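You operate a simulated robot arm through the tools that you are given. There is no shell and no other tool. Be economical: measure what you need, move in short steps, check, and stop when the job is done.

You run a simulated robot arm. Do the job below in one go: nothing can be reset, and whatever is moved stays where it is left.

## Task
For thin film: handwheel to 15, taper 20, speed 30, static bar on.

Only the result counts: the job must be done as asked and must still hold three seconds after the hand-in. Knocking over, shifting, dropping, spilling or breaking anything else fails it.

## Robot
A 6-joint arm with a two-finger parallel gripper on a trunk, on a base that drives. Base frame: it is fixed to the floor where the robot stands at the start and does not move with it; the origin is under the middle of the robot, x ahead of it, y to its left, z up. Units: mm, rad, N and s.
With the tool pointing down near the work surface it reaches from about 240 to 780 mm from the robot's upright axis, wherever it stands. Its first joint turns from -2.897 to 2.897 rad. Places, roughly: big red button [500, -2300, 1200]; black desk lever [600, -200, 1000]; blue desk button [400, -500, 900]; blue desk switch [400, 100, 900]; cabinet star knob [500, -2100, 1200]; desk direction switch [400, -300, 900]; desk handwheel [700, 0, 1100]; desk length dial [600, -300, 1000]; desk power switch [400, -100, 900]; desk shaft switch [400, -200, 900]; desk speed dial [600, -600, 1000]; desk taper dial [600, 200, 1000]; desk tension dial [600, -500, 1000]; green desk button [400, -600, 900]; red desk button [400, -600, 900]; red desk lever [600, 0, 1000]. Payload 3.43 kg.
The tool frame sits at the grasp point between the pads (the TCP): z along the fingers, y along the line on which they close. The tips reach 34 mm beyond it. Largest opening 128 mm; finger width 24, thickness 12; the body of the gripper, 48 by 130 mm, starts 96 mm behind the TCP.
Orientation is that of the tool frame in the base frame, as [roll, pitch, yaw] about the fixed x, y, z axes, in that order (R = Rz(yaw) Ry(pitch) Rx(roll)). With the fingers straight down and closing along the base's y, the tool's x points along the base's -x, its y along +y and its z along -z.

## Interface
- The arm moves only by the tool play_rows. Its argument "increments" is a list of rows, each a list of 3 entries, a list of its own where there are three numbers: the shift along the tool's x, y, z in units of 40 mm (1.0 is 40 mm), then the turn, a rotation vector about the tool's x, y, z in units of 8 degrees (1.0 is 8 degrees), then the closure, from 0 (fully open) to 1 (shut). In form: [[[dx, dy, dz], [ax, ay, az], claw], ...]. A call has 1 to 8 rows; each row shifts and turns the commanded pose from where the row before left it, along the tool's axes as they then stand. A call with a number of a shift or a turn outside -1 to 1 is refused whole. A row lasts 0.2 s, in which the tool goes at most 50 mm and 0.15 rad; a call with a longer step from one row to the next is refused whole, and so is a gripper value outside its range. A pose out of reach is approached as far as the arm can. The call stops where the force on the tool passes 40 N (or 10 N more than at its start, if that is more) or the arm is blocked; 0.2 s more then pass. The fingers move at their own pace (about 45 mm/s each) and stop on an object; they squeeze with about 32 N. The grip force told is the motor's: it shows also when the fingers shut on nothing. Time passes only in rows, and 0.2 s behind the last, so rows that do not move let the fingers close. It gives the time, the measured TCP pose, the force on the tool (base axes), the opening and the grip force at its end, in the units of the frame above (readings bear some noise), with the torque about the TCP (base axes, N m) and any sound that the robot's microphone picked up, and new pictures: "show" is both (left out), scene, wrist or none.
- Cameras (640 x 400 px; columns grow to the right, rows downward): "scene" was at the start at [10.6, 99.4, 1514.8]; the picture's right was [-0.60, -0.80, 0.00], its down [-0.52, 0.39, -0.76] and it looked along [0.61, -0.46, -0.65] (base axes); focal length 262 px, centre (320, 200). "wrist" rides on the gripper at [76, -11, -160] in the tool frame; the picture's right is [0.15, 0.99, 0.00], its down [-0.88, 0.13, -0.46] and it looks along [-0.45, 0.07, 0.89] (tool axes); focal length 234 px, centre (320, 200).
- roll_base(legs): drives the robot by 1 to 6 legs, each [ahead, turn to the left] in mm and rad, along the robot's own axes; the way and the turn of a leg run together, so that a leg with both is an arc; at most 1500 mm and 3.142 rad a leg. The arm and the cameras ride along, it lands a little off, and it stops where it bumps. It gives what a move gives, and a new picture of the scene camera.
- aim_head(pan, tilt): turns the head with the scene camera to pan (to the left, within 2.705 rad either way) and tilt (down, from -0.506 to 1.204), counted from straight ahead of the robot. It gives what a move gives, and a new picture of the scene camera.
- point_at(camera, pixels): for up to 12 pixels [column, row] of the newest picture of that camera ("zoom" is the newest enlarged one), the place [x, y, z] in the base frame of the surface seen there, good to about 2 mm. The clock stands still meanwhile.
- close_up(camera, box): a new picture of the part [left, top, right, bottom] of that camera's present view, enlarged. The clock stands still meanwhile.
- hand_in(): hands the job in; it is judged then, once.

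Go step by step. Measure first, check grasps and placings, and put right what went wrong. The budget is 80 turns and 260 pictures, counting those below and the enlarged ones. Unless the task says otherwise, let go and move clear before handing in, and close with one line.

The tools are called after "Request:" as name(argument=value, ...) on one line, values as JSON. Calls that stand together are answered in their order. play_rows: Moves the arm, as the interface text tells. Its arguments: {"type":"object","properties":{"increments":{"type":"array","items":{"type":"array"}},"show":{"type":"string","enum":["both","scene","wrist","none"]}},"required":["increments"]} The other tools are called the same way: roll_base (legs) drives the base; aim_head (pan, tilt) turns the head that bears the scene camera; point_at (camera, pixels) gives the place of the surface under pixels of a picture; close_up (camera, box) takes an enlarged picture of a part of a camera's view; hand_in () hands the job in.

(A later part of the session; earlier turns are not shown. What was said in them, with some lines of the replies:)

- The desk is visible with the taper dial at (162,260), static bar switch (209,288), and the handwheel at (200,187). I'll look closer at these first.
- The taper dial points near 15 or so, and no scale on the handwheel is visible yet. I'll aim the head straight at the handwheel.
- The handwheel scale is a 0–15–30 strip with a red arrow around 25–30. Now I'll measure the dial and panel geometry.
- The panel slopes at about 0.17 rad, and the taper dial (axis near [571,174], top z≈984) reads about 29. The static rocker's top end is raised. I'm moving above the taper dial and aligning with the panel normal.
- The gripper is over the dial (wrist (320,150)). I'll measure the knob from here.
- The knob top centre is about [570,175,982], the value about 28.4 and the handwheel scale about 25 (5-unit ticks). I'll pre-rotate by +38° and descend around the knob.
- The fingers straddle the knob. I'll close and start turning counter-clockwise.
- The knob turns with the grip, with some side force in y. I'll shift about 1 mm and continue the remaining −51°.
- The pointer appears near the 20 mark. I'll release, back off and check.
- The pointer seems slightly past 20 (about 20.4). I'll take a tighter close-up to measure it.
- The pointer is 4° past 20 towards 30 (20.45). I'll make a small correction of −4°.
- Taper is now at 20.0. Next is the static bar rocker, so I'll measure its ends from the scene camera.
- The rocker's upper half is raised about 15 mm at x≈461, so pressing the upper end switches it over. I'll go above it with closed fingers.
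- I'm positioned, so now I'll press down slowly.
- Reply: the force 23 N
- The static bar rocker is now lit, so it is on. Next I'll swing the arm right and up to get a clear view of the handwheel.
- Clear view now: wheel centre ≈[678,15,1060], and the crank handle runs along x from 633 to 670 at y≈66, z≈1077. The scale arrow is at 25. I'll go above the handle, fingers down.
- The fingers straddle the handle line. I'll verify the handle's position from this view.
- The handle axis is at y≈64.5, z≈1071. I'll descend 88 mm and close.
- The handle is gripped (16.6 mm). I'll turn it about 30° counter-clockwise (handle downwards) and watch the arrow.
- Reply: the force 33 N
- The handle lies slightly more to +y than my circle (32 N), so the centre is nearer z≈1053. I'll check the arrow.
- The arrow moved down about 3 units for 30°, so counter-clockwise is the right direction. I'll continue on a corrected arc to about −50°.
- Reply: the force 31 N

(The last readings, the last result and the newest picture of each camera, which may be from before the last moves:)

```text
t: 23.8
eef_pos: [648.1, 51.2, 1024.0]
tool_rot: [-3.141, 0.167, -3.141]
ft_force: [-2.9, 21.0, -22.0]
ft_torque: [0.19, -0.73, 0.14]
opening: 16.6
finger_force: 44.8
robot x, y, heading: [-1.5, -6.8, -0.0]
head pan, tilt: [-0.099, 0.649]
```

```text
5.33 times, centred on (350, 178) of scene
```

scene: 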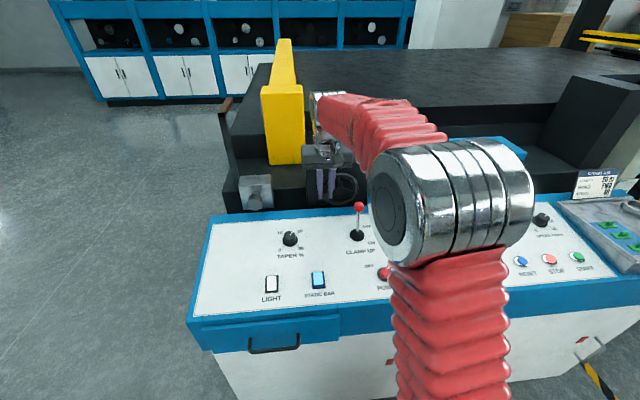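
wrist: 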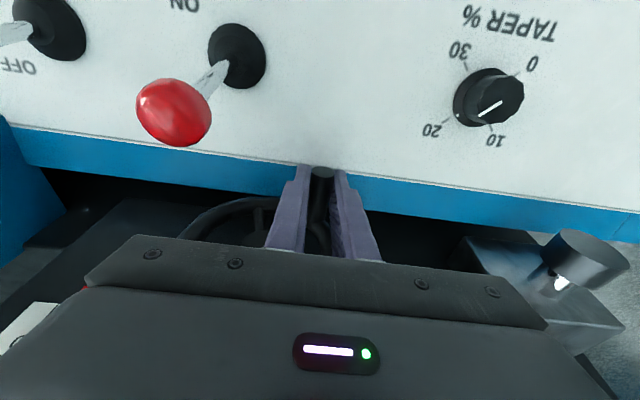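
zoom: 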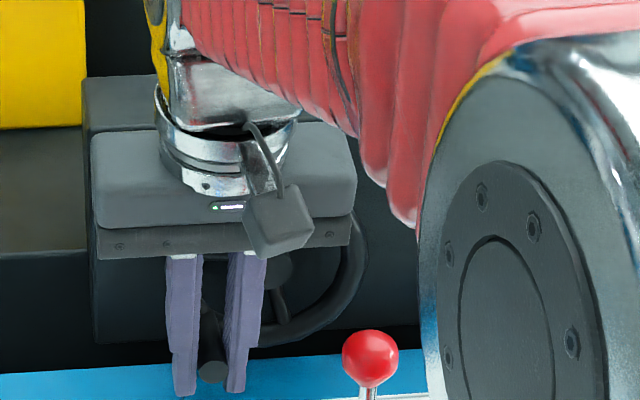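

A circle fit through the three poses gives centre (14.4, 1052), r 53.7, with about 68° turned. I'll release, back straight up and read the scale.

Request:
play_rows(increments=[[[0, 0, 0], [0, 0, 0], 0.5], [[0, 0, 0], [0, 0, 0], 0.5], [[0, 0, 0], [0, 0, 0], 0.5], [[0, 0, -1], [0, 0, 0], 0.5], [[0, 0, -1], [0, 0, 0], 0.5], [[0, 0, -1], [0, 0, 0], 0.5], [[0, 0.5, -1], [0, 0, 0], 0.5]])

Request:
close_up(camera="wrist", box=[80, 120, 320, 270])

Request:
close_up(camera="scene", box=[290, 140, 410, 215])

```text
t: 25.4
eef_pos: [620.3, 72.8, 1182.2]
tool_rot: [3.141, 0.171, -3.141]
ft_force: [0.9, 0.6, 0.3]
ft_torque: [0.03, -0.02, 0.01]
opening: 64.1
finger_force: 0.0
robot x, y, heading: [-0.3, -5.3, 0.004]
head pan, tilt: [-0.099, 0.649]
```

scene: 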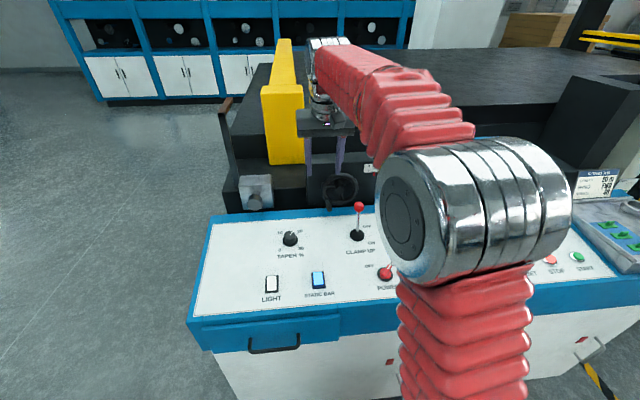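
wrist: 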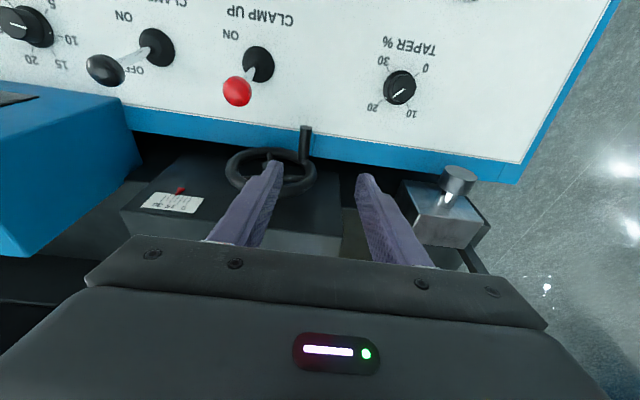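

```text
2.67 times, centred on (200, 195) of wrist
```

zoom: 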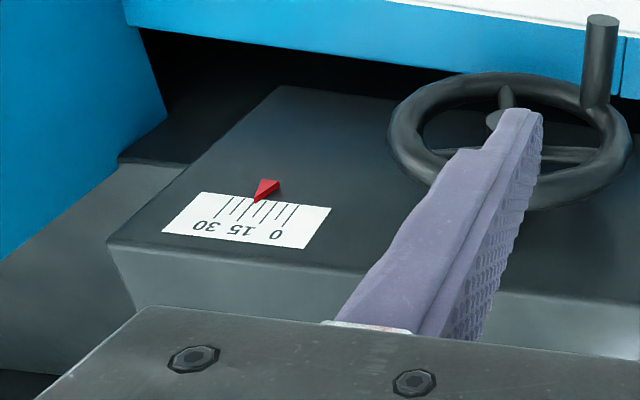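

```text
5.33 times, centred on (350, 178) of scene
```

zoom: 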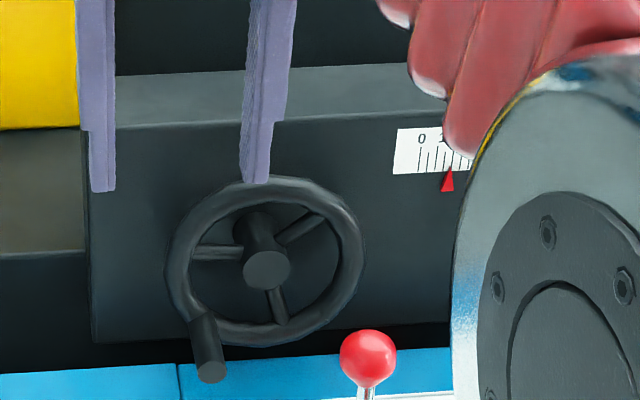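

Request:
close_up(camera="wrist", box=[130, 175, 226, 220])

Request:
close_up(camera="scene", box=[358, 155, 398, 185])

Request:
point_at(camera="wrist", pixels=[[306, 127], [305, 135], [304, 145], [303, 155], [300, 145], [309, 145]])

```text
6.67 times, centred on (178, 198) of wrist
```

zoom: 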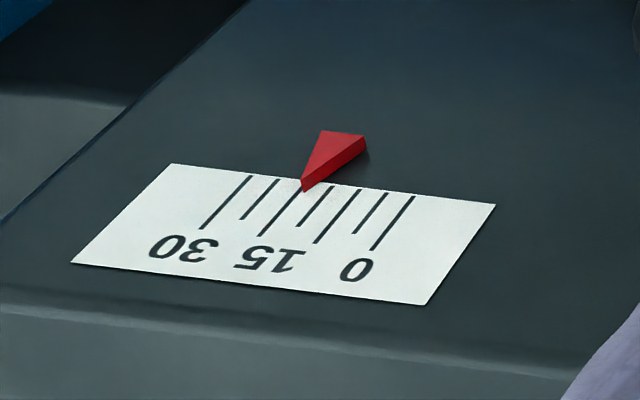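

```text
13.33 times, centred on (378, 170) of scene
```

zoom: 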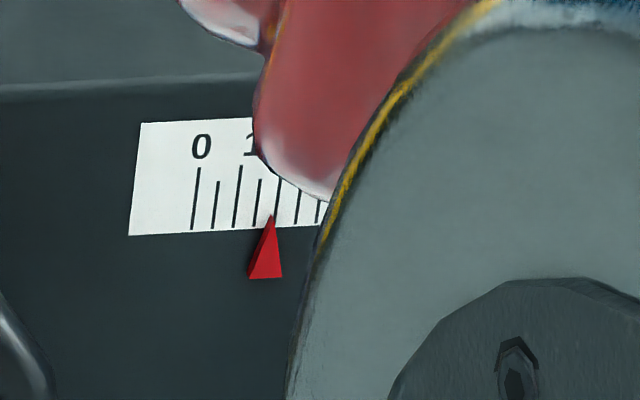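

```text
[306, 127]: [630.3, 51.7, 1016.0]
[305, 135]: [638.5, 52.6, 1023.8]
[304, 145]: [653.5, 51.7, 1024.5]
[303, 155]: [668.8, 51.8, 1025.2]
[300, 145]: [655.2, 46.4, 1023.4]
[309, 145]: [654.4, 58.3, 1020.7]
```

The arrow is at about 19.5 (roughly 12° per unit), so another ~54° is needed. I'll regrip the handle nearer the tips.

Request:
play_rows(increments=[[[0, -0.51, 0.8], [0, 0, 0], 0.5], [[0, 0, 0.95], [0, 0, 0], 0.5], [[0, 0, 0.96], [0, 0, 0], 0.5], [[-0.02, 0, 0.96], [0, 0, 0], 0.5], [[0, 0, 0], [0, 0, 0], 1], [[0, 0, 0], [0, 0, 0], 1], [[0, 0, 0], [0, 0, 0], 1], [[0, 0, 0], [0, 0, 0], 1]], show="wrist")

```text
t: 27.2
eef_pos: [647.8, 52.5, 1039.8]
tool_rot: [-3.141, 0.172, -3.139]
ft_force: [0.7, -4.4, 0.4]
ft_torque: [0.09, -0.32, 0.17]
opening: 16.9
finger_force: 38.0
robot x, y, heading: [2.6, -10.0, 0.001]
head pan, tilt: [-0.099, 0.649]
```

wrist: 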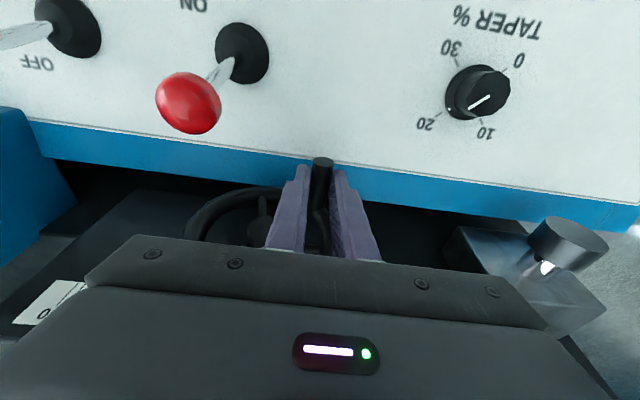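

Gripped again with little force. I'll follow the arc to about −98°.

Request:
play_rows(increments=[[[0.028, -0.195, 0.163], [0, 0, 0], 1], [[0.021, -0.223, 0.123], [0, 0, 0], 1], [[0.014, -0.24, 0.079], [0, 0, 0], 1], [[0.006, -0.253, 0.034], [0, 0, 0], 1], [[-0.002, -0.233, -0.012], [0, 0, 0], 1], [[0, 0, 0], [0, 0, 0], 1]], show="wrist")

Request:
close_up(camera="wrist", box=[0, 190, 140, 300])

```text
t: 28.6
eef_pos: [647.7, 4.9, 1023.1]
tool_rot: [-3.141, 0.171, -3.141]
ft_force: [0.1, 4.3, -3.2]
ft_torque: [-0.16, 0.12, 0.1]
opening: 17.1
finger_force: 45.1
robot x, y, heading: [2.8, -8.7, -0.0]
head pan, tilt: [-0.099, 0.649]
```

wrist: 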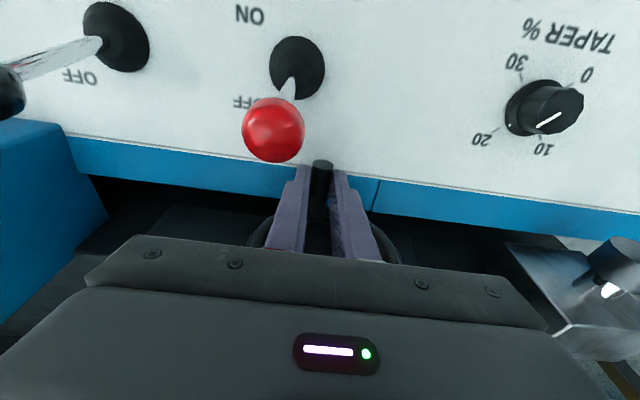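

```text
3.64 times, centred on (70, 245) of wrist
```

zoom: 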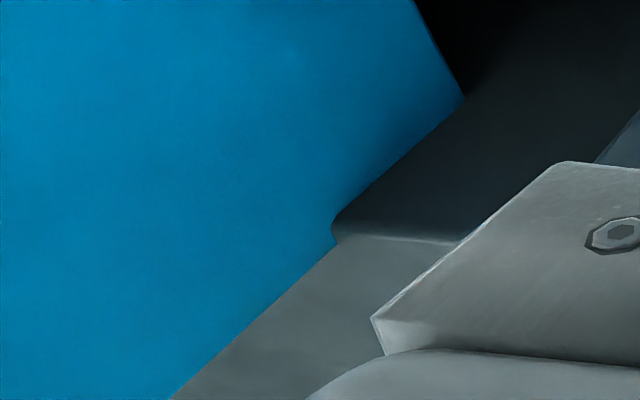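

The handle is near the bottom now. I'll release, rise and read the scale.

Request:
play_rows(increments=[[[0, 0, 0], [0, 0, 0], 0.5], [[0, 0, 0], [0, 0, 0], 0.5], [[0, 0, 0], [0, 0, 0], 0.5], [[0, 0, -1], [0, 0, 0], 0.5], [[0, 0, -1], [0, 0, 0], 0.5], [[0, 0, -1], [0, 0, 0], 0.5], [[0, 0, -1], [0, 0, 0], 0.5], [[0, 0, -1], [0, 0, 0], 0.5]])

Request:
close_up(camera="wrist", box=[150, 150, 300, 240])

```text
t: 30.4
eef_pos: [611.6, 4.6, 1221.7]
tool_rot: [3.138, 0.171, -3.14]
ft_force: [0.5, 0.0, -0.3]
ft_torque: [-0.04, 0.02, 0.03]
opening: 64.1
finger_force: 0.1
robot x, y, heading: [3.4, -6.5, -0.005]
head pan, tilt: [-0.099, 0.649]
```

scene: 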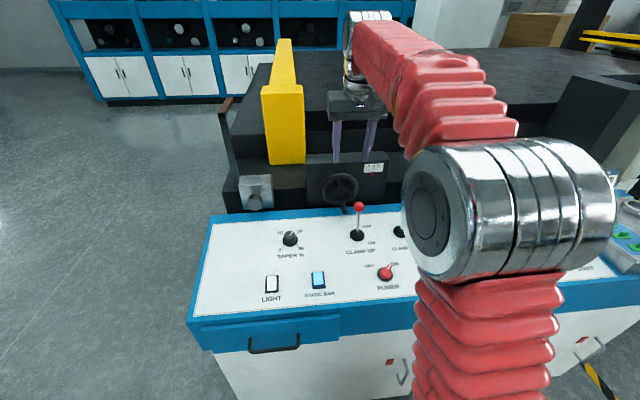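
wrist: 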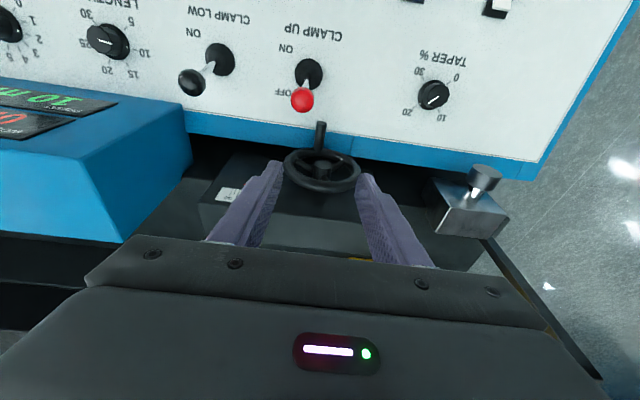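

```text
4.27 times, centred on (225, 195) of wrist
```

zoom: 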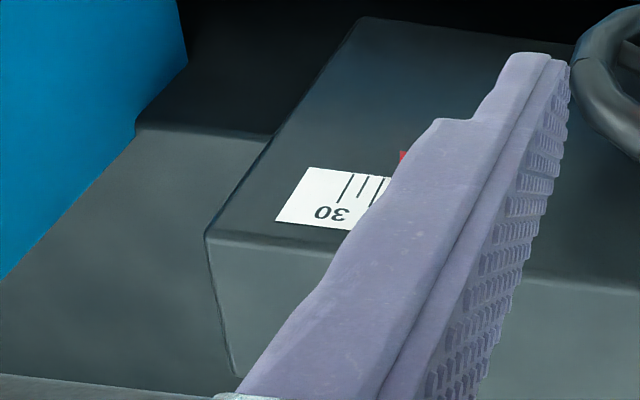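

Request:
close_up(camera="scene", box=[358, 155, 398, 185])

Request:
point_at(camera="wrist", pixels=[[120, 120], [180, 160], [130, 230], [30, 230], [150, 120], [190, 180]])

```text
13.33 times, centred on (378, 170) of scene
```

zoom: 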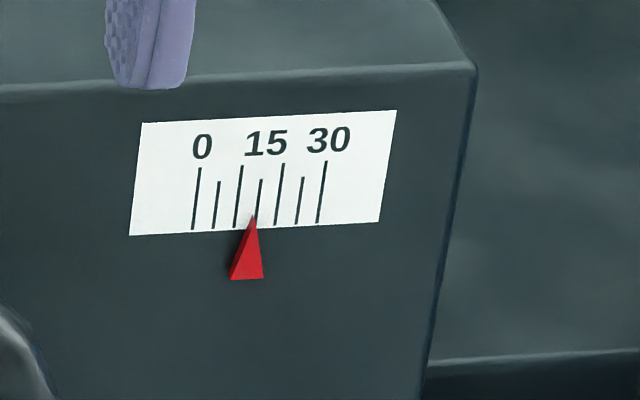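

```text
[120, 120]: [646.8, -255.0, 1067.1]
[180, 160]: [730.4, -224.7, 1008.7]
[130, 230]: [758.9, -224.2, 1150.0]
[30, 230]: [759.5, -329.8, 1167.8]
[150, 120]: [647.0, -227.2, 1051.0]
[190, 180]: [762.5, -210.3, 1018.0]
```

From the scene view the arrow reads about 13.7, but parallax matters (about 1 mm per unit). I'll move the wrist camera directly opposite the scale.

Request:
play_rows(increments=[[[0.5, -0.9, 0], [0, 0, 0], 0], [[0.5, -0.9, 0], [0, 0, 0], 0], [[0, -0.15, 0], [0, 0, 0], 0], [[0, 0, 0], [0, 0, 0], 0]], show="wrist")

Request:
close_up(camera="wrist", box=[290, 120, 370, 170])

```text
t: 31.4
eef_pos: [572.2, -75.0, 1214.3]
tool_rot: [3.139, 0.171, -3.141]
ft_force: [0.0, -0.1, 0.3]
ft_torque: [-0.04, -0.01, 0.02]
opening: 128.2
finger_force: 0.0
robot x, y, heading: [-1.1, -5.4, 0.003]
head pan, tilt: [-0.099, 0.649]
```

wrist: 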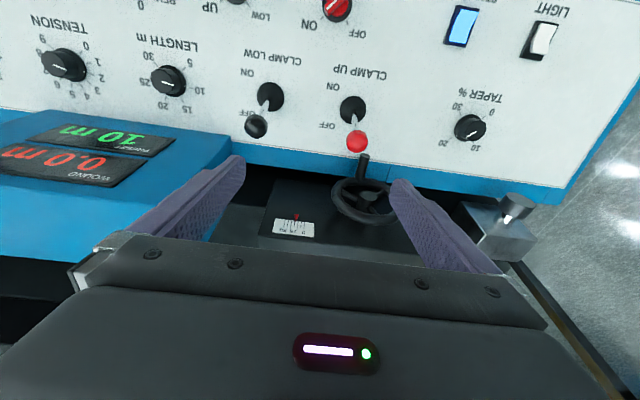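

```text
8.00 times, centred on (330, 145) of wrist
```

zoom: 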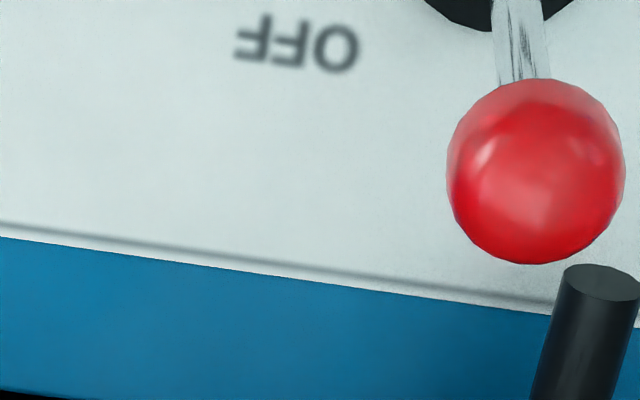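

Request:
close_up(camera="wrist", box=[264, 202, 328, 242])

Request:
close_up(camera="scene", box=[358, 155, 398, 185])

```text
10.00 times, centred on (296, 222) of wrist
```

zoom: 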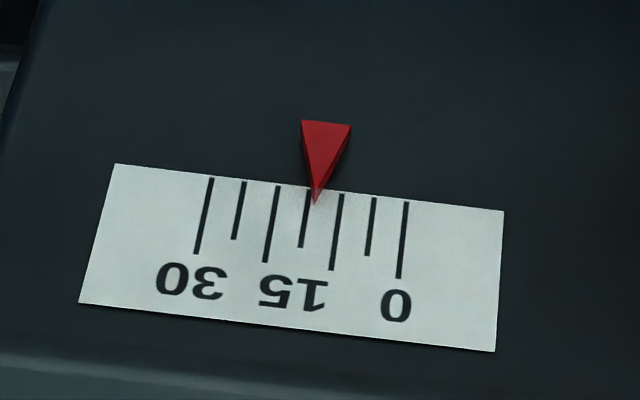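

```text
13.33 times, centred on (378, 170) of scene
```

zoom: 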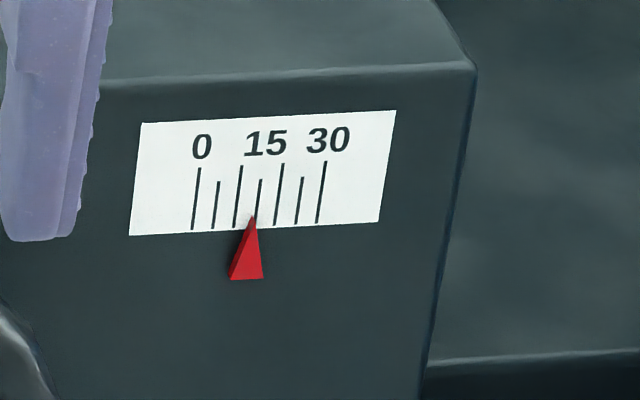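

The frontal view shows the tip at (315,203) between 10 and 15, about 13.75. I need about 14.5° clockwise back, so I'll return to the handle.

Request:
play_rows(increments=[[[-0.5, 0.9, 0], [0, 0, 0], 0.5], [[-0.5, 0.9, 0], [0, 0, 0], 0.5], [[0, 0.15, 0.9], [0, 0, 0], 0.5], [[0, 0, 1], [0, 0, 0], 0.5], [[0, 0, 1], [0, 0, 0], 0.5], [[0, 0, 1], [0, 0, 0], 0.5], [[0, 0, 1], [0, 0, 0], 0.5], [[0, 0, 0.1], [0, 0, 0], 0.5]], show="wrist")

```text
t: 33.2
eef_pos: [648.2, 4.3, 1023.2]
tool_rot: [3.14, 0.172, -3.139]
ft_force: [-0.3, -0.1, -0.1]
ft_torque: [0.03, 0.0, 0.01]
opening: 64.0
finger_force: 0.1
robot x, y, heading: [-2.6, -5.3, -0.005]
head pan, tilt: [-0.099, 0.649]
```

wrist: 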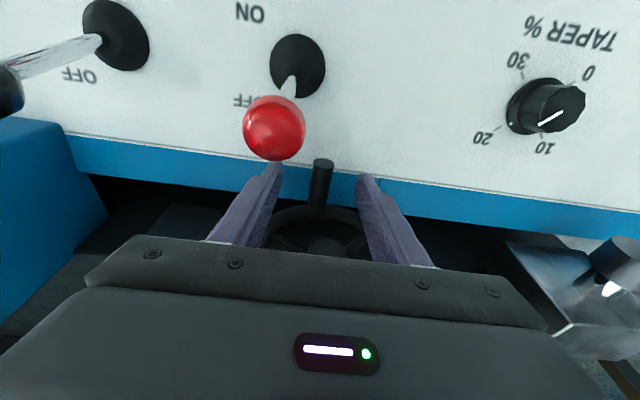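

The handle is centred between the fingers. I'll close and move it 13.5 mm in +y.

Request:
play_rows(increments=[[[0, 0, 0], [0, 0, 0], 1], [[0, 0, 0], [0, 0, 0], 1], [[0, 0, 0], [0, 0, 0], 1], [[0, 0, 0], [0, 0, 0], 1], [[0, 0.17, 0.014], [0, 0, 0], 1], [[0, 0.168, 0.003], [0, 0, 0], 1], [[0, 0, 0], [0, 0, 0], 1]], show="none")

Request:
play_rows(increments=[[[0, 0, 0], [0, 0, 0], 0.5], [[0, 0, 0], [0, 0, 0], 0.5], [[0, 0, 0], [0, 0, 0], 0.5], [[0, 0, -1], [0, 0, 0], 0.5], [[0, 0, -1], [0, 0, 0], 0.5], [[0, 0, -1], [0, 0, 0], 0.5], [[0, 0, -1], [0, 0, 0], 0.5], [[0, 0, -1], [0, 0, 0], 0.5]], show="none")

Request:
play_rows(increments=[[[0.5, -0.9, 0], [0, 0, 0], 0], [[0.5, -0.9, 0], [0, 0, 0], 0], [[0, -0.5, 0], [0, 0, 0], 0], [[0, 0, 0], [0, 0, 0], 0]], show="wrist")

Request:
close_up(camera="wrist", box=[264, 202, 328, 242])

Request:
close_up(camera="scene", box=[358, 155, 398, 185])

```text
t: 34.8
eef_pos: [648.3, 17.4, 1021.4]
tool_rot: [3.14, 0.172, -3.139]
ft_force: [-2.9, -6.9, -3.9]
ft_torque: [0.16, 0.19, 0.08]
opening: 16.4
finger_force: 44.6
robot x, y, heading: [1.4, -9.6, -0.002]
head pan, tilt: [-0.099, 0.649]
```

```text
t: 36.6
eef_pos: [612.2, 16.1, 1220.3]
tool_rot: [3.139, 0.171, -3.138]
ft_force: [1.1, 0.0, 0.4]
ft_torque: [-0.02, 0.01, 0.01]
opening: 64.1
finger_force: 0.0
robot x, y, heading: [1.6, -8.8, 0.002]
head pan, tilt: [-0.099, 0.649]
```

```text
t: 37.6
eef_pos: [574.6, -73.5, 1212.5]
tool_rot: [3.139, 0.17, -3.139]
ft_force: [0.8, -0.3, 2.1]
ft_torque: [-0.01, 0.0, -0.03]
opening: 128.0
finger_force: 0.1
robot x, y, heading: [1.3, -5.2, 0.001]
head pan, tilt: [-0.099, 0.649]
```

wrist: 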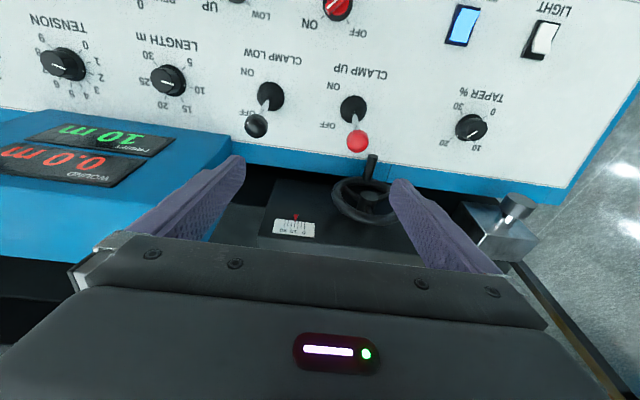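

```text
10.00 times, centred on (296, 222) of wrist
```

zoom: 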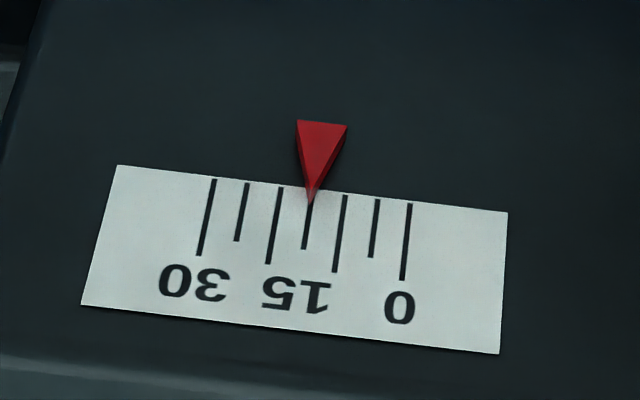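

```text
13.33 times, centred on (378, 170) of scene
```

zoom: 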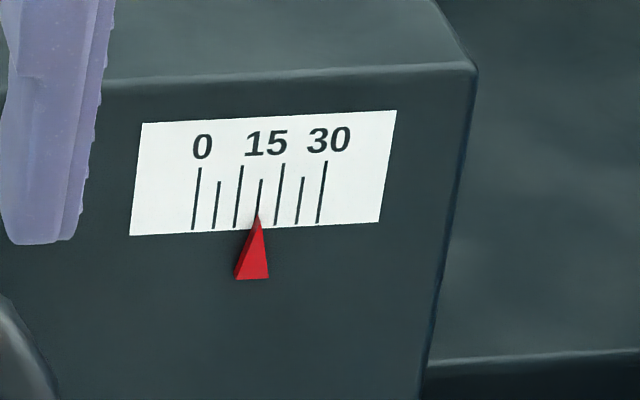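

The handwheel reads 15.0 in both views. Next is the speed dial, so I'll retract the arm and look right to plan the drive.

Request:
play_rows(increments=[[[0.3, 0.1, -0.8], [0, 0, 0], 0.5], [[0.797, 0.267, -0.3], [0, 0, 0], 0.5], [[0.797, 0.267, -0.3], [0, 0, 0], 0.5], [[0.797, 0.267, -0.3], [0, 0, 0], 0.5], [[0.797, 0.267, -0.3], [0, 0, 0], 0.5], [[0.797, 0.267, -0.3], [0, 0, 0], 0.5], [[0.5, 0.1, 0], [0, 0, 0], 0.5]], show="none")

Request:
aim_head(pan=-1.5, tilt=0.6)

```text
t: 39.2
eef_pos: [368.6, -13.3, 1269.6]
tool_rot: [-3.141, 0.173, -3.139]
ft_force: [0.0, 0.5, 1.1]
ft_torque: [-0.01, 0.02, 0.0]
opening: 64.1
finger_force: 0.1
robot x, y, heading: [0.8, -9.0, 0.004]
head pan, tilt: [-0.099, 0.649]
```

```text
t: 40.7
eef_pos: [370.3, -12.8, 1270.7]
tool_rot: [3.14, 0.171, -3.141]
ft_force: [1.0, 1.1, -0.3]
ft_torque: [0.04, 0.05, 0.01]
opening: 64.0
finger_force: 0.0
robot x, y, heading: [-2.6, -1.6, -0.002]
head pan, tilt: [-1.499, 0.6]
```

scene: 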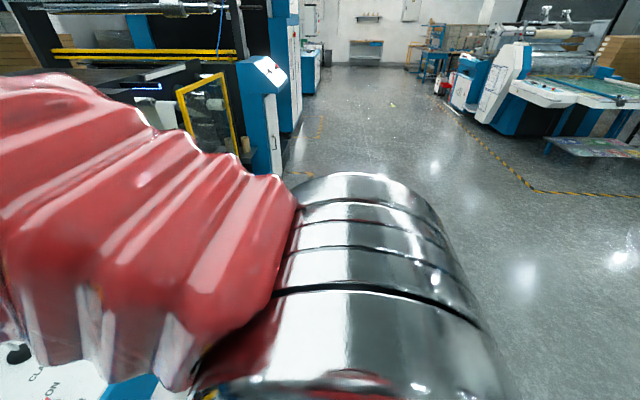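

The floor to the right looks open. I'll back off a little, then drive about 420 mm to the right.

Request:
roll_base(legs=[[-80, 0], [0, -1.571], [420, 0], [0, 1.571], [80, 0]])

Request:
aim_head(pan=-0.1, tilt=0.65)

```text
t: 56.6
eef_pos: [379.0, -417.9, 1270.1]
tool_rot: [3.139, 0.171, -3.112]
ft_force: [0.0, -0.2, 0.2]
ft_torque: [-0.05, -0.04, 0.02]
opening: 63.7
finger_force: 0.1
robot x, y, heading: [8.0, -436.4, 0.038]
head pan, tilt: [-1.499, 0.6]
```

scene: 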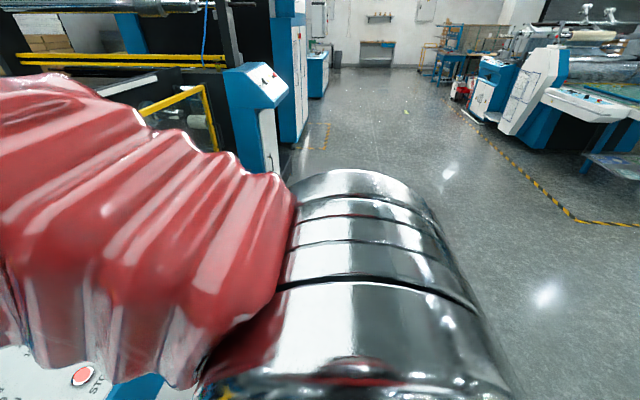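

```text
t: 58.1
eef_pos: [379.2, -418.9, 1269.7]
tool_rot: [3.14, 0.171, -3.112]
ft_force: [0.3, 0.0, -0.2]
ft_torque: [0.01, -0.02, 0.04]
opening: 63.8
finger_force: 0.1
robot x, y, heading: [11.6, -433.7, 0.032]
head pan, tilt: [-0.099, 0.649]
```

scene: 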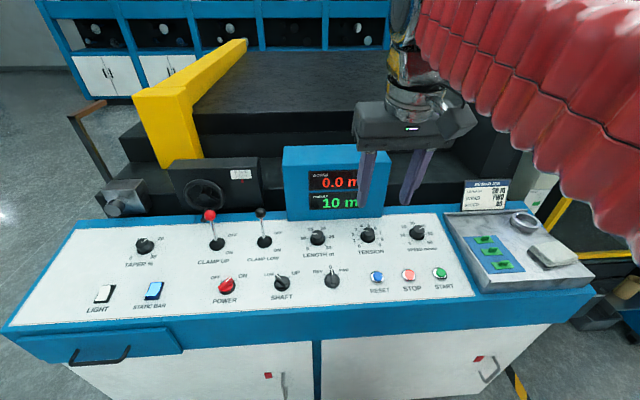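

I'm in place, and the speed dial is at scene (417,233). I'll look closely at it and at the card at (485,195).

Request:
close_up(camera="scene", box=[395, 215, 443, 255])

Request:
close_up(camera="scene", box=[450, 170, 530, 220])

Request:
point_at(camera="scene", pixels=[[417, 229], [417, 232], [414, 230], [421, 230], [400, 240], [440, 235], [420, 205], [465, 225], [440, 215], [480, 210]])

```text
10.00 times, centred on (419, 235) of scene
```

zoom: 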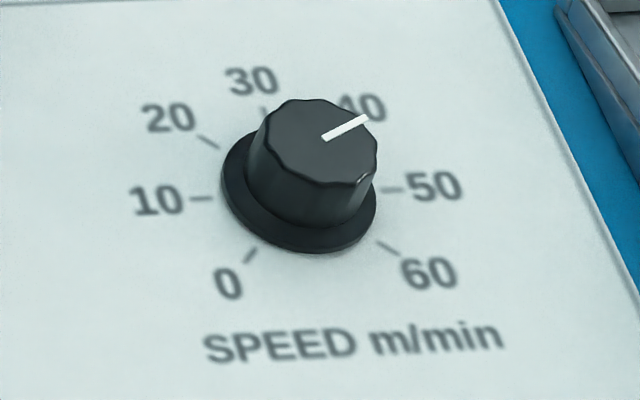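

```text
8.00 times, centred on (490, 195) of scene
```

zoom: 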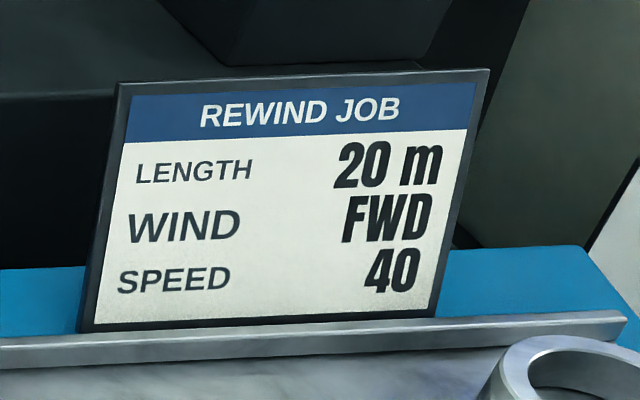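

```text
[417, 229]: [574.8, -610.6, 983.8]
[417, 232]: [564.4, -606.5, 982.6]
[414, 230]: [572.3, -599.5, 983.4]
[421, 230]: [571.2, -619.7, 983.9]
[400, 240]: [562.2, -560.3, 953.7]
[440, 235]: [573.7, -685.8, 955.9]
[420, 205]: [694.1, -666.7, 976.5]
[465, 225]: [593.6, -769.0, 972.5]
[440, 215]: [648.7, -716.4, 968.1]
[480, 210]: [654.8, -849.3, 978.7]
```

The speed dial reads about 45 and needs 30 (the card is for a different job). I'll go above the dial.

Request:
play_rows(increments=[[[-0.429, -0.624, 0.689], [0, 0, 0], 0.5], [[-0.429, -0.624, 0.689], [0, 0, 0], 0.5], [[-0.429, -0.624, 0.689], [0, 0, 0], 0.5], [[-0.429, -0.624, 0.689], [0, 0, 0], 0.5], [[-0.429, -0.624, 0.689], [0, 0, 0], 0.5], [[-0.429, -0.624, 0.689], [0, 0, 0], 0.5], [[-0.429, -0.624, 0.689], [0, 0, 0], 0.5], [[-0.429, -0.624, 0.689], [0, 0, 0.21], 0.5]], show="wrist")

Request:
close_up(camera="wrist", box=[272, 110, 368, 190])

Request:
point_at(camera="wrist", pixels=[[320, 150], [313, 150], [328, 150], [320, 158], [320, 155], [345, 150], [290, 150]])

```text
t: 59.9
eef_pos: [555.1, -613.5, 1074.7]
tool_rot: [3.137, 0.171, -3.141]
ft_force: [-1.3, -0.5, 0.3]
ft_torque: [0.0, 0.04, -0.02]
opening: 63.9
finger_force: 0.0
robot x, y, heading: [8.9, -436.4, 0.032]
head pan, tilt: [-0.099, 0.649]
```

wrist: 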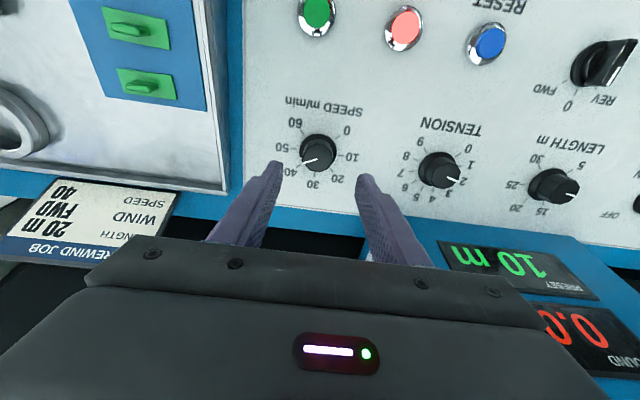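

```text
5.00 times, centred on (320, 150) of wrist
```

zoom: 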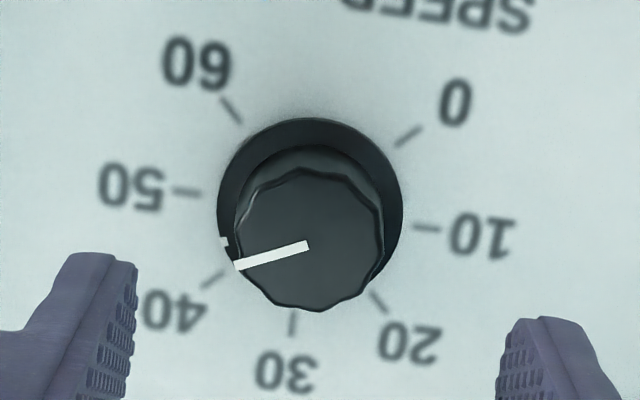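

```text
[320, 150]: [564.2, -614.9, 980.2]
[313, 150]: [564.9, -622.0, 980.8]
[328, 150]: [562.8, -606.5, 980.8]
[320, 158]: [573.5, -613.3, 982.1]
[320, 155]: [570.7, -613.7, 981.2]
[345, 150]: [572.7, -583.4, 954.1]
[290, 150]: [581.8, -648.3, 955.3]
```

The dial reads 44.0, with the axis at y≈−615.5, so I need −63°. I'll pre-rotate +32° and descend.

Request:
play_rows(increments=[[[-0.03, -0.05, 0.3], [0, 0, 1], 0.5], [[0, 0, 0.4], [0, 0, 1], 0.5], [[0, 0, 0.4], [0, 0, 1], 0.5], [[0, 0, 0.4], [0, 0, 1], 0.5], [[0, 0, 0.38], [0, 0, 0], 0.5]], show="wrist")

```text
t: 61.1
eef_pos: [573.6, -614.3, 1000.4]
tool_rot: [3.044, 0.142, 2.574]
ft_force: [0.4, 0.5, -0.2]
ft_torque: [0.02, 0.05, -0.01]
opening: 64.2
finger_force: 0.0
robot x, y, heading: [9.1, -437.2, 0.031]
head pan, tilt: [-0.099, 0.649]
```

wrist: 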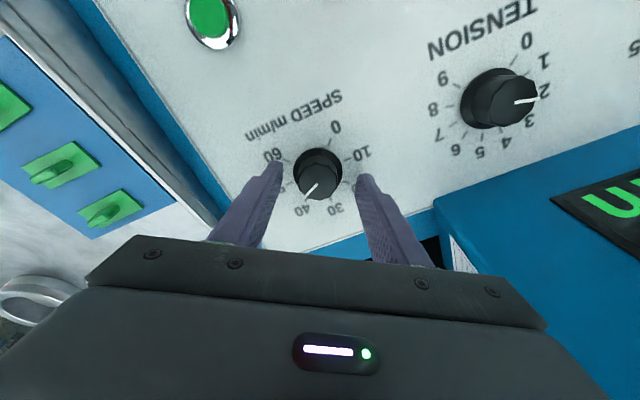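

The knob is centred between the fingers. I'll close and turn.

Request:
play_rows(increments=[[[0, 0, 0], [0, 0, 0], 1], [[0, 0, 0], [0, 0, 0], 1], [[0, 0, 0], [0, 0, 0], 1], [[0, 0, 0], [0, 0, 0], 1], [[0, 0, 0], [0, 0, -1], 1], [[0, 0, 0], [0, 0, -1], 1], [[0, 0, 0], [0, 0, -1], 1], [[0, 0, 0], [0, 0, -1], 1]], show="none")

Request:
play_rows(increments=[[[0, 0, 0], [0, 0, -1], 1], [[0, 0, 0], [0, 0, -1], 1], [[0, 0, 0], [0, 0, -1], 1], [[0, 0, 0], [0, 0, -0.85], 1], [[0, 0, 0], [0, 0, 0], 1]], show="wrist")

```text
t: 62.9
eef_pos: [573.4, -615.2, 1000.6]
tool_rot: [3.135, 0.172, -3.141]
ft_force: [5.1, -22.8, -25.3]
ft_torque: [-0.84, -0.77, -0.11]
opening: 33.3
finger_force: 44.8
robot x, y, heading: [6.5, -439.1, 0.035]
head pan, tilt: [-0.099, 0.649]
```

```text
t: 64.1
eef_pos: [572.6, -614.7, 1001.5]
tool_rot: [-3.062, 0.148, -2.596]
ft_force: [-0.7, 3.3, -27.8]
ft_torque: [-0.48, -0.06, -0.1]
opening: 33.5
finger_force: 45.2
robot x, y, heading: [13.0, -433.0, 0.035]
head pan, tilt: [-0.099, 0.649]
```

wrist: 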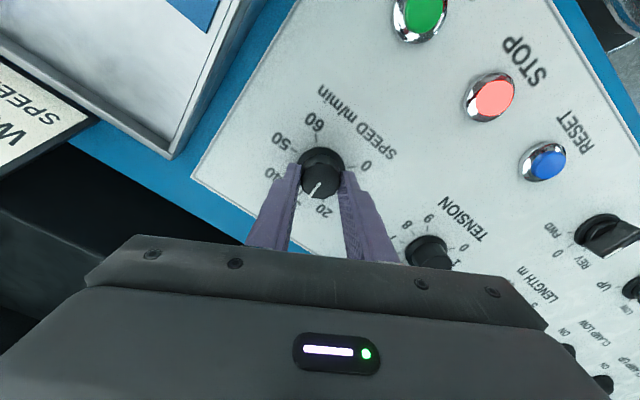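

Turned. I'll release, back off and check.

Request:
play_rows(increments=[[[0, 0, 0], [0, 0, 0], 0.5], [[0, 0, 0], [0, 0, 0], 0.5], [[0, 0, 0], [0, 0, 0], 0.5], [[0, 0, -0.8], [0, 0, 0], 0.5], [[0, 0, -0.8], [0, 0, 0], 0.5], [[0, 0, -0.8], [0, 0, 0], 0.5]], show="wrist")

Request:
close_up(camera="wrist", box=[280, 115, 360, 175])

Request:
close_up(camera="scene", box=[395, 215, 443, 255])

```text
t: 65.5
eef_pos: [557.3, -614.2, 1096.5]
tool_rot: [-3.059, 0.149, -2.597]
ft_force: [-0.3, 0.2, -0.5]
ft_torque: [-0.01, 0.01, -0.02]
opening: 63.9
finger_force: 0.0
robot x, y, heading: [7.3, -436.6, 0.036]
head pan, tilt: [-0.099, 0.649]
```

wrist: 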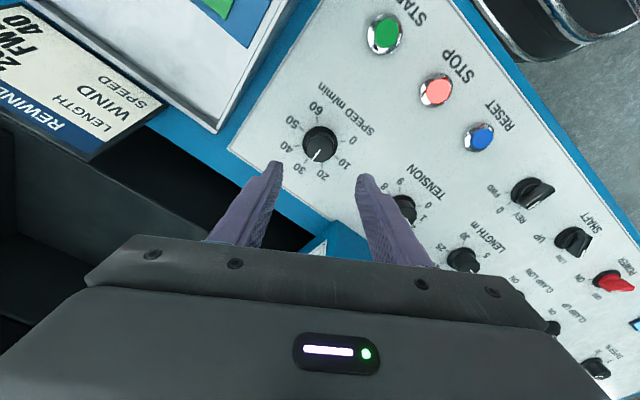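

```text
6.67 times, centred on (320, 145) of wrist
```

zoom: 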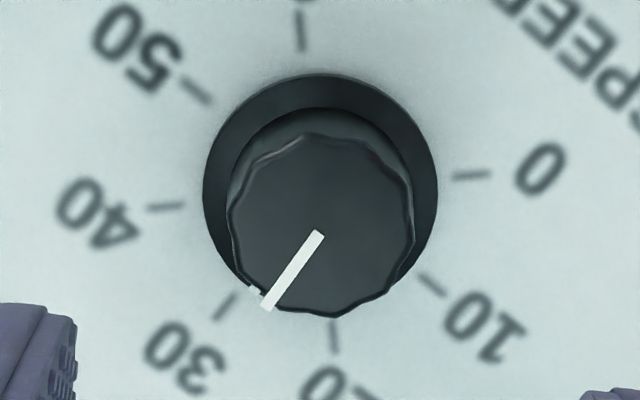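

```text
10.00 times, centred on (419, 235) of scene
```

zoom: 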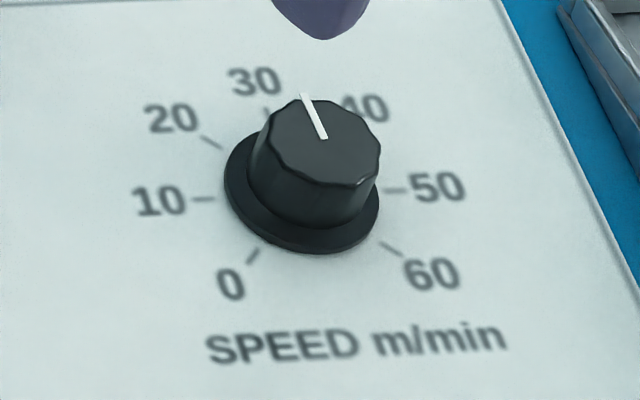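

The reading is about 29.4 (pointer 2.7° short). I'll make a small +2.7° correction.

Request:
play_rows(increments=[[[0, 0, 0.8], [0, 0, 0], 0.5], [[0, 0, 0.8], [0, 0, 0], 0.5], [[0, 0, 0.8], [0, 0, 0], 0.5], [[0, 0, 0], [0, 0, 0], 1], [[0, 0, 0], [0, 0, 0], 1], [[0, 0, 0], [0, 0, 0], 1], [[0, 0, 0], [0, 0, 0.36], 1], [[0, 0, 0], [0, 0, 0], 1]], show="none")

Request:
play_rows(increments=[[[0, 0, 0], [0, 0, 0], 0.5], [[0, 0, 0], [0, 0, 0], 0.5], [[0, 0, 0], [0, 0, 0], 0.5], [[0, 0, -0.8], [0, 0, 0], 0.5], [[0, 0, -0.8], [0, 0, 0], 0.5], [[0, 0, -0.8], [0, 0, 0], 0.5]], show="wrist")

Request:
close_up(camera="wrist", box=[280, 115, 360, 175])

Request:
close_up(camera="scene", box=[395, 215, 443, 255])

```text
t: 67.3
eef_pos: [571.3, -613.9, 1002.3]
tool_rot: [-3.066, 0.154, -2.648]
ft_force: [3.7, -0.5, -5.8]
ft_torque: [-0.14, -1.39, 0.0]
opening: 33.5
finger_force: 45.0
robot x, y, heading: [8.2, -436.9, 0.031]
head pan, tilt: [-0.099, 0.649]
```

```text
t: 68.7
eef_pos: [554.1, -614.6, 1096.8]
tool_rot: [-3.066, 0.154, -2.647]
ft_force: [0.3, 0.1, 0.6]
ft_torque: [0.0, 0.01, 0.02]
opening: 64.1
finger_force: 0.0
robot x, y, heading: [6.5, -432.9, 0.036]
head pan, tilt: [-0.099, 0.649]
```

wrist: 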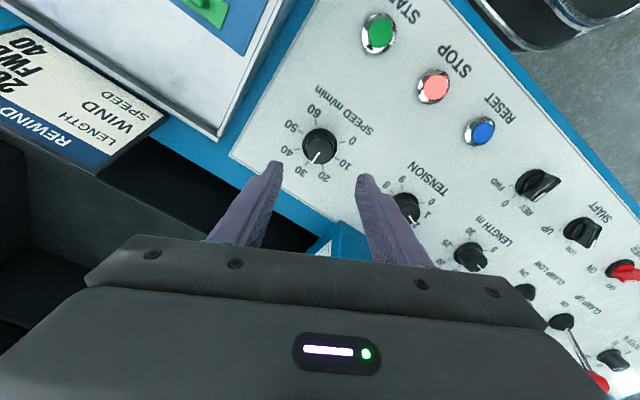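

```text
6.67 times, centred on (320, 145) of wrist
```

zoom: 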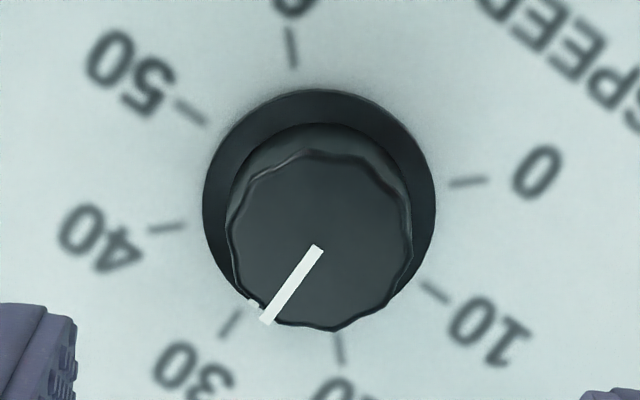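

```text
10.00 times, centred on (419, 235) of scene
```

zoom: 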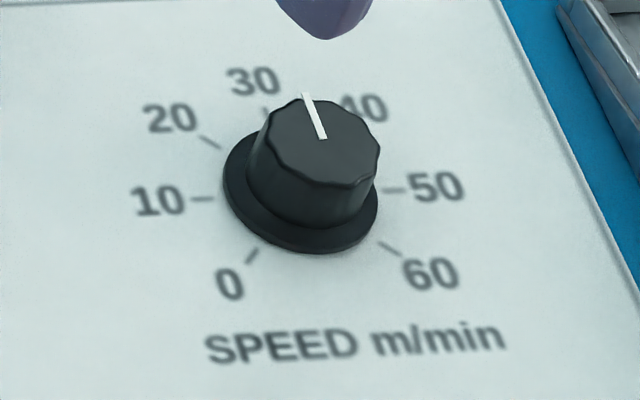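

Speed now reads 30 in both views. I'll retract and do a final check of all the controls.

Request:
play_rows(increments=[[[0, 0, -1], [0, 0, 0.5], 0.5], [[0, 0, -1], [0, 0, 1], 0.5], [[0, 0, -1], [0, 0, 1], 0.5], [[0, 0, -1], [0, 0, 1], 0.5], [[0.8, 0, 0], [0, 0, 0], 0.5], [[0.8, 0, 0], [0, 0, 0], 0.5], [[0.8, 0, 0], [0, 0, 0], 0.5]], show="scene")

Request:
close_up(camera="scene", box=[80, 150, 320, 310])

Request:
close_up(camera="scene", box=[280, 150, 520, 310])

Request:
close_up(camera="scene", box=[225, 160, 265, 190])

```text
t: 70.3
eef_pos: [432.7, -615.1, 1237.7]
tool_rot: [3.134, 0.171, 3.14]
ft_force: [0.3, 0.2, -0.4]
ft_torque: [0.04, 0.03, 0.01]
opening: 63.8
finger_force: 0.0
robot x, y, heading: [8.1, -437.3, 0.033]
head pan, tilt: [-0.099, 0.649]
```

scene: 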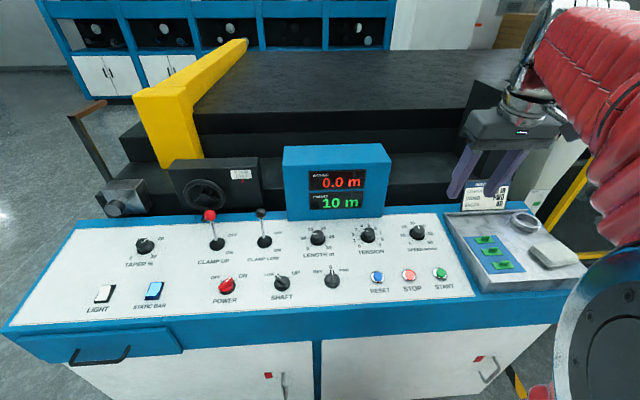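

```text
2.50 times, centred on (200, 230) of scene
```

zoom: 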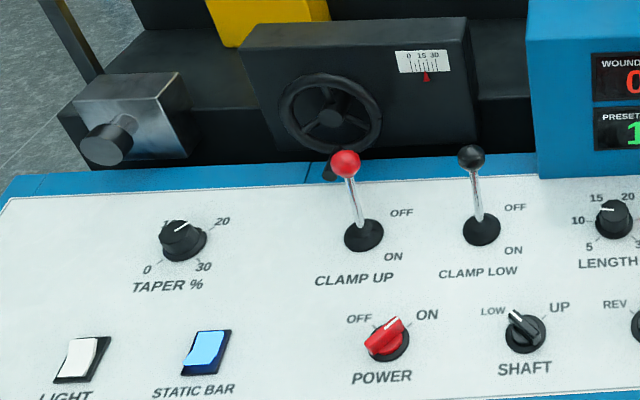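

```text
2.50 times, centred on (400, 230) of scene
```

zoom: 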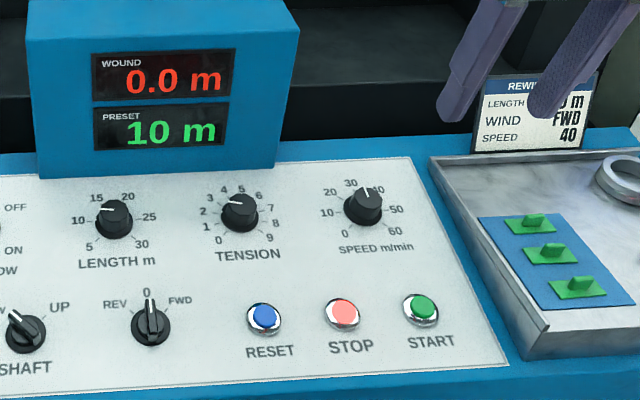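

```text
13.33 times, centred on (245, 175) of scene
```

zoom: 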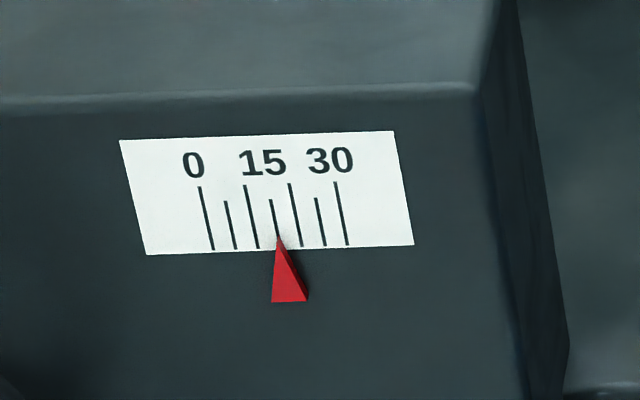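

All four controls check out: handwheel arrow on 15, taper 20, speed 30, static bar lit. The arm is clear, so I'm handing in.

Request:
hand_in()

```text
The job is handed in.
```

The thin film setup is done and handed in: handwheel at 15, taper at 20, speed at 30 and the static bar on. The arm is clear of the desk.
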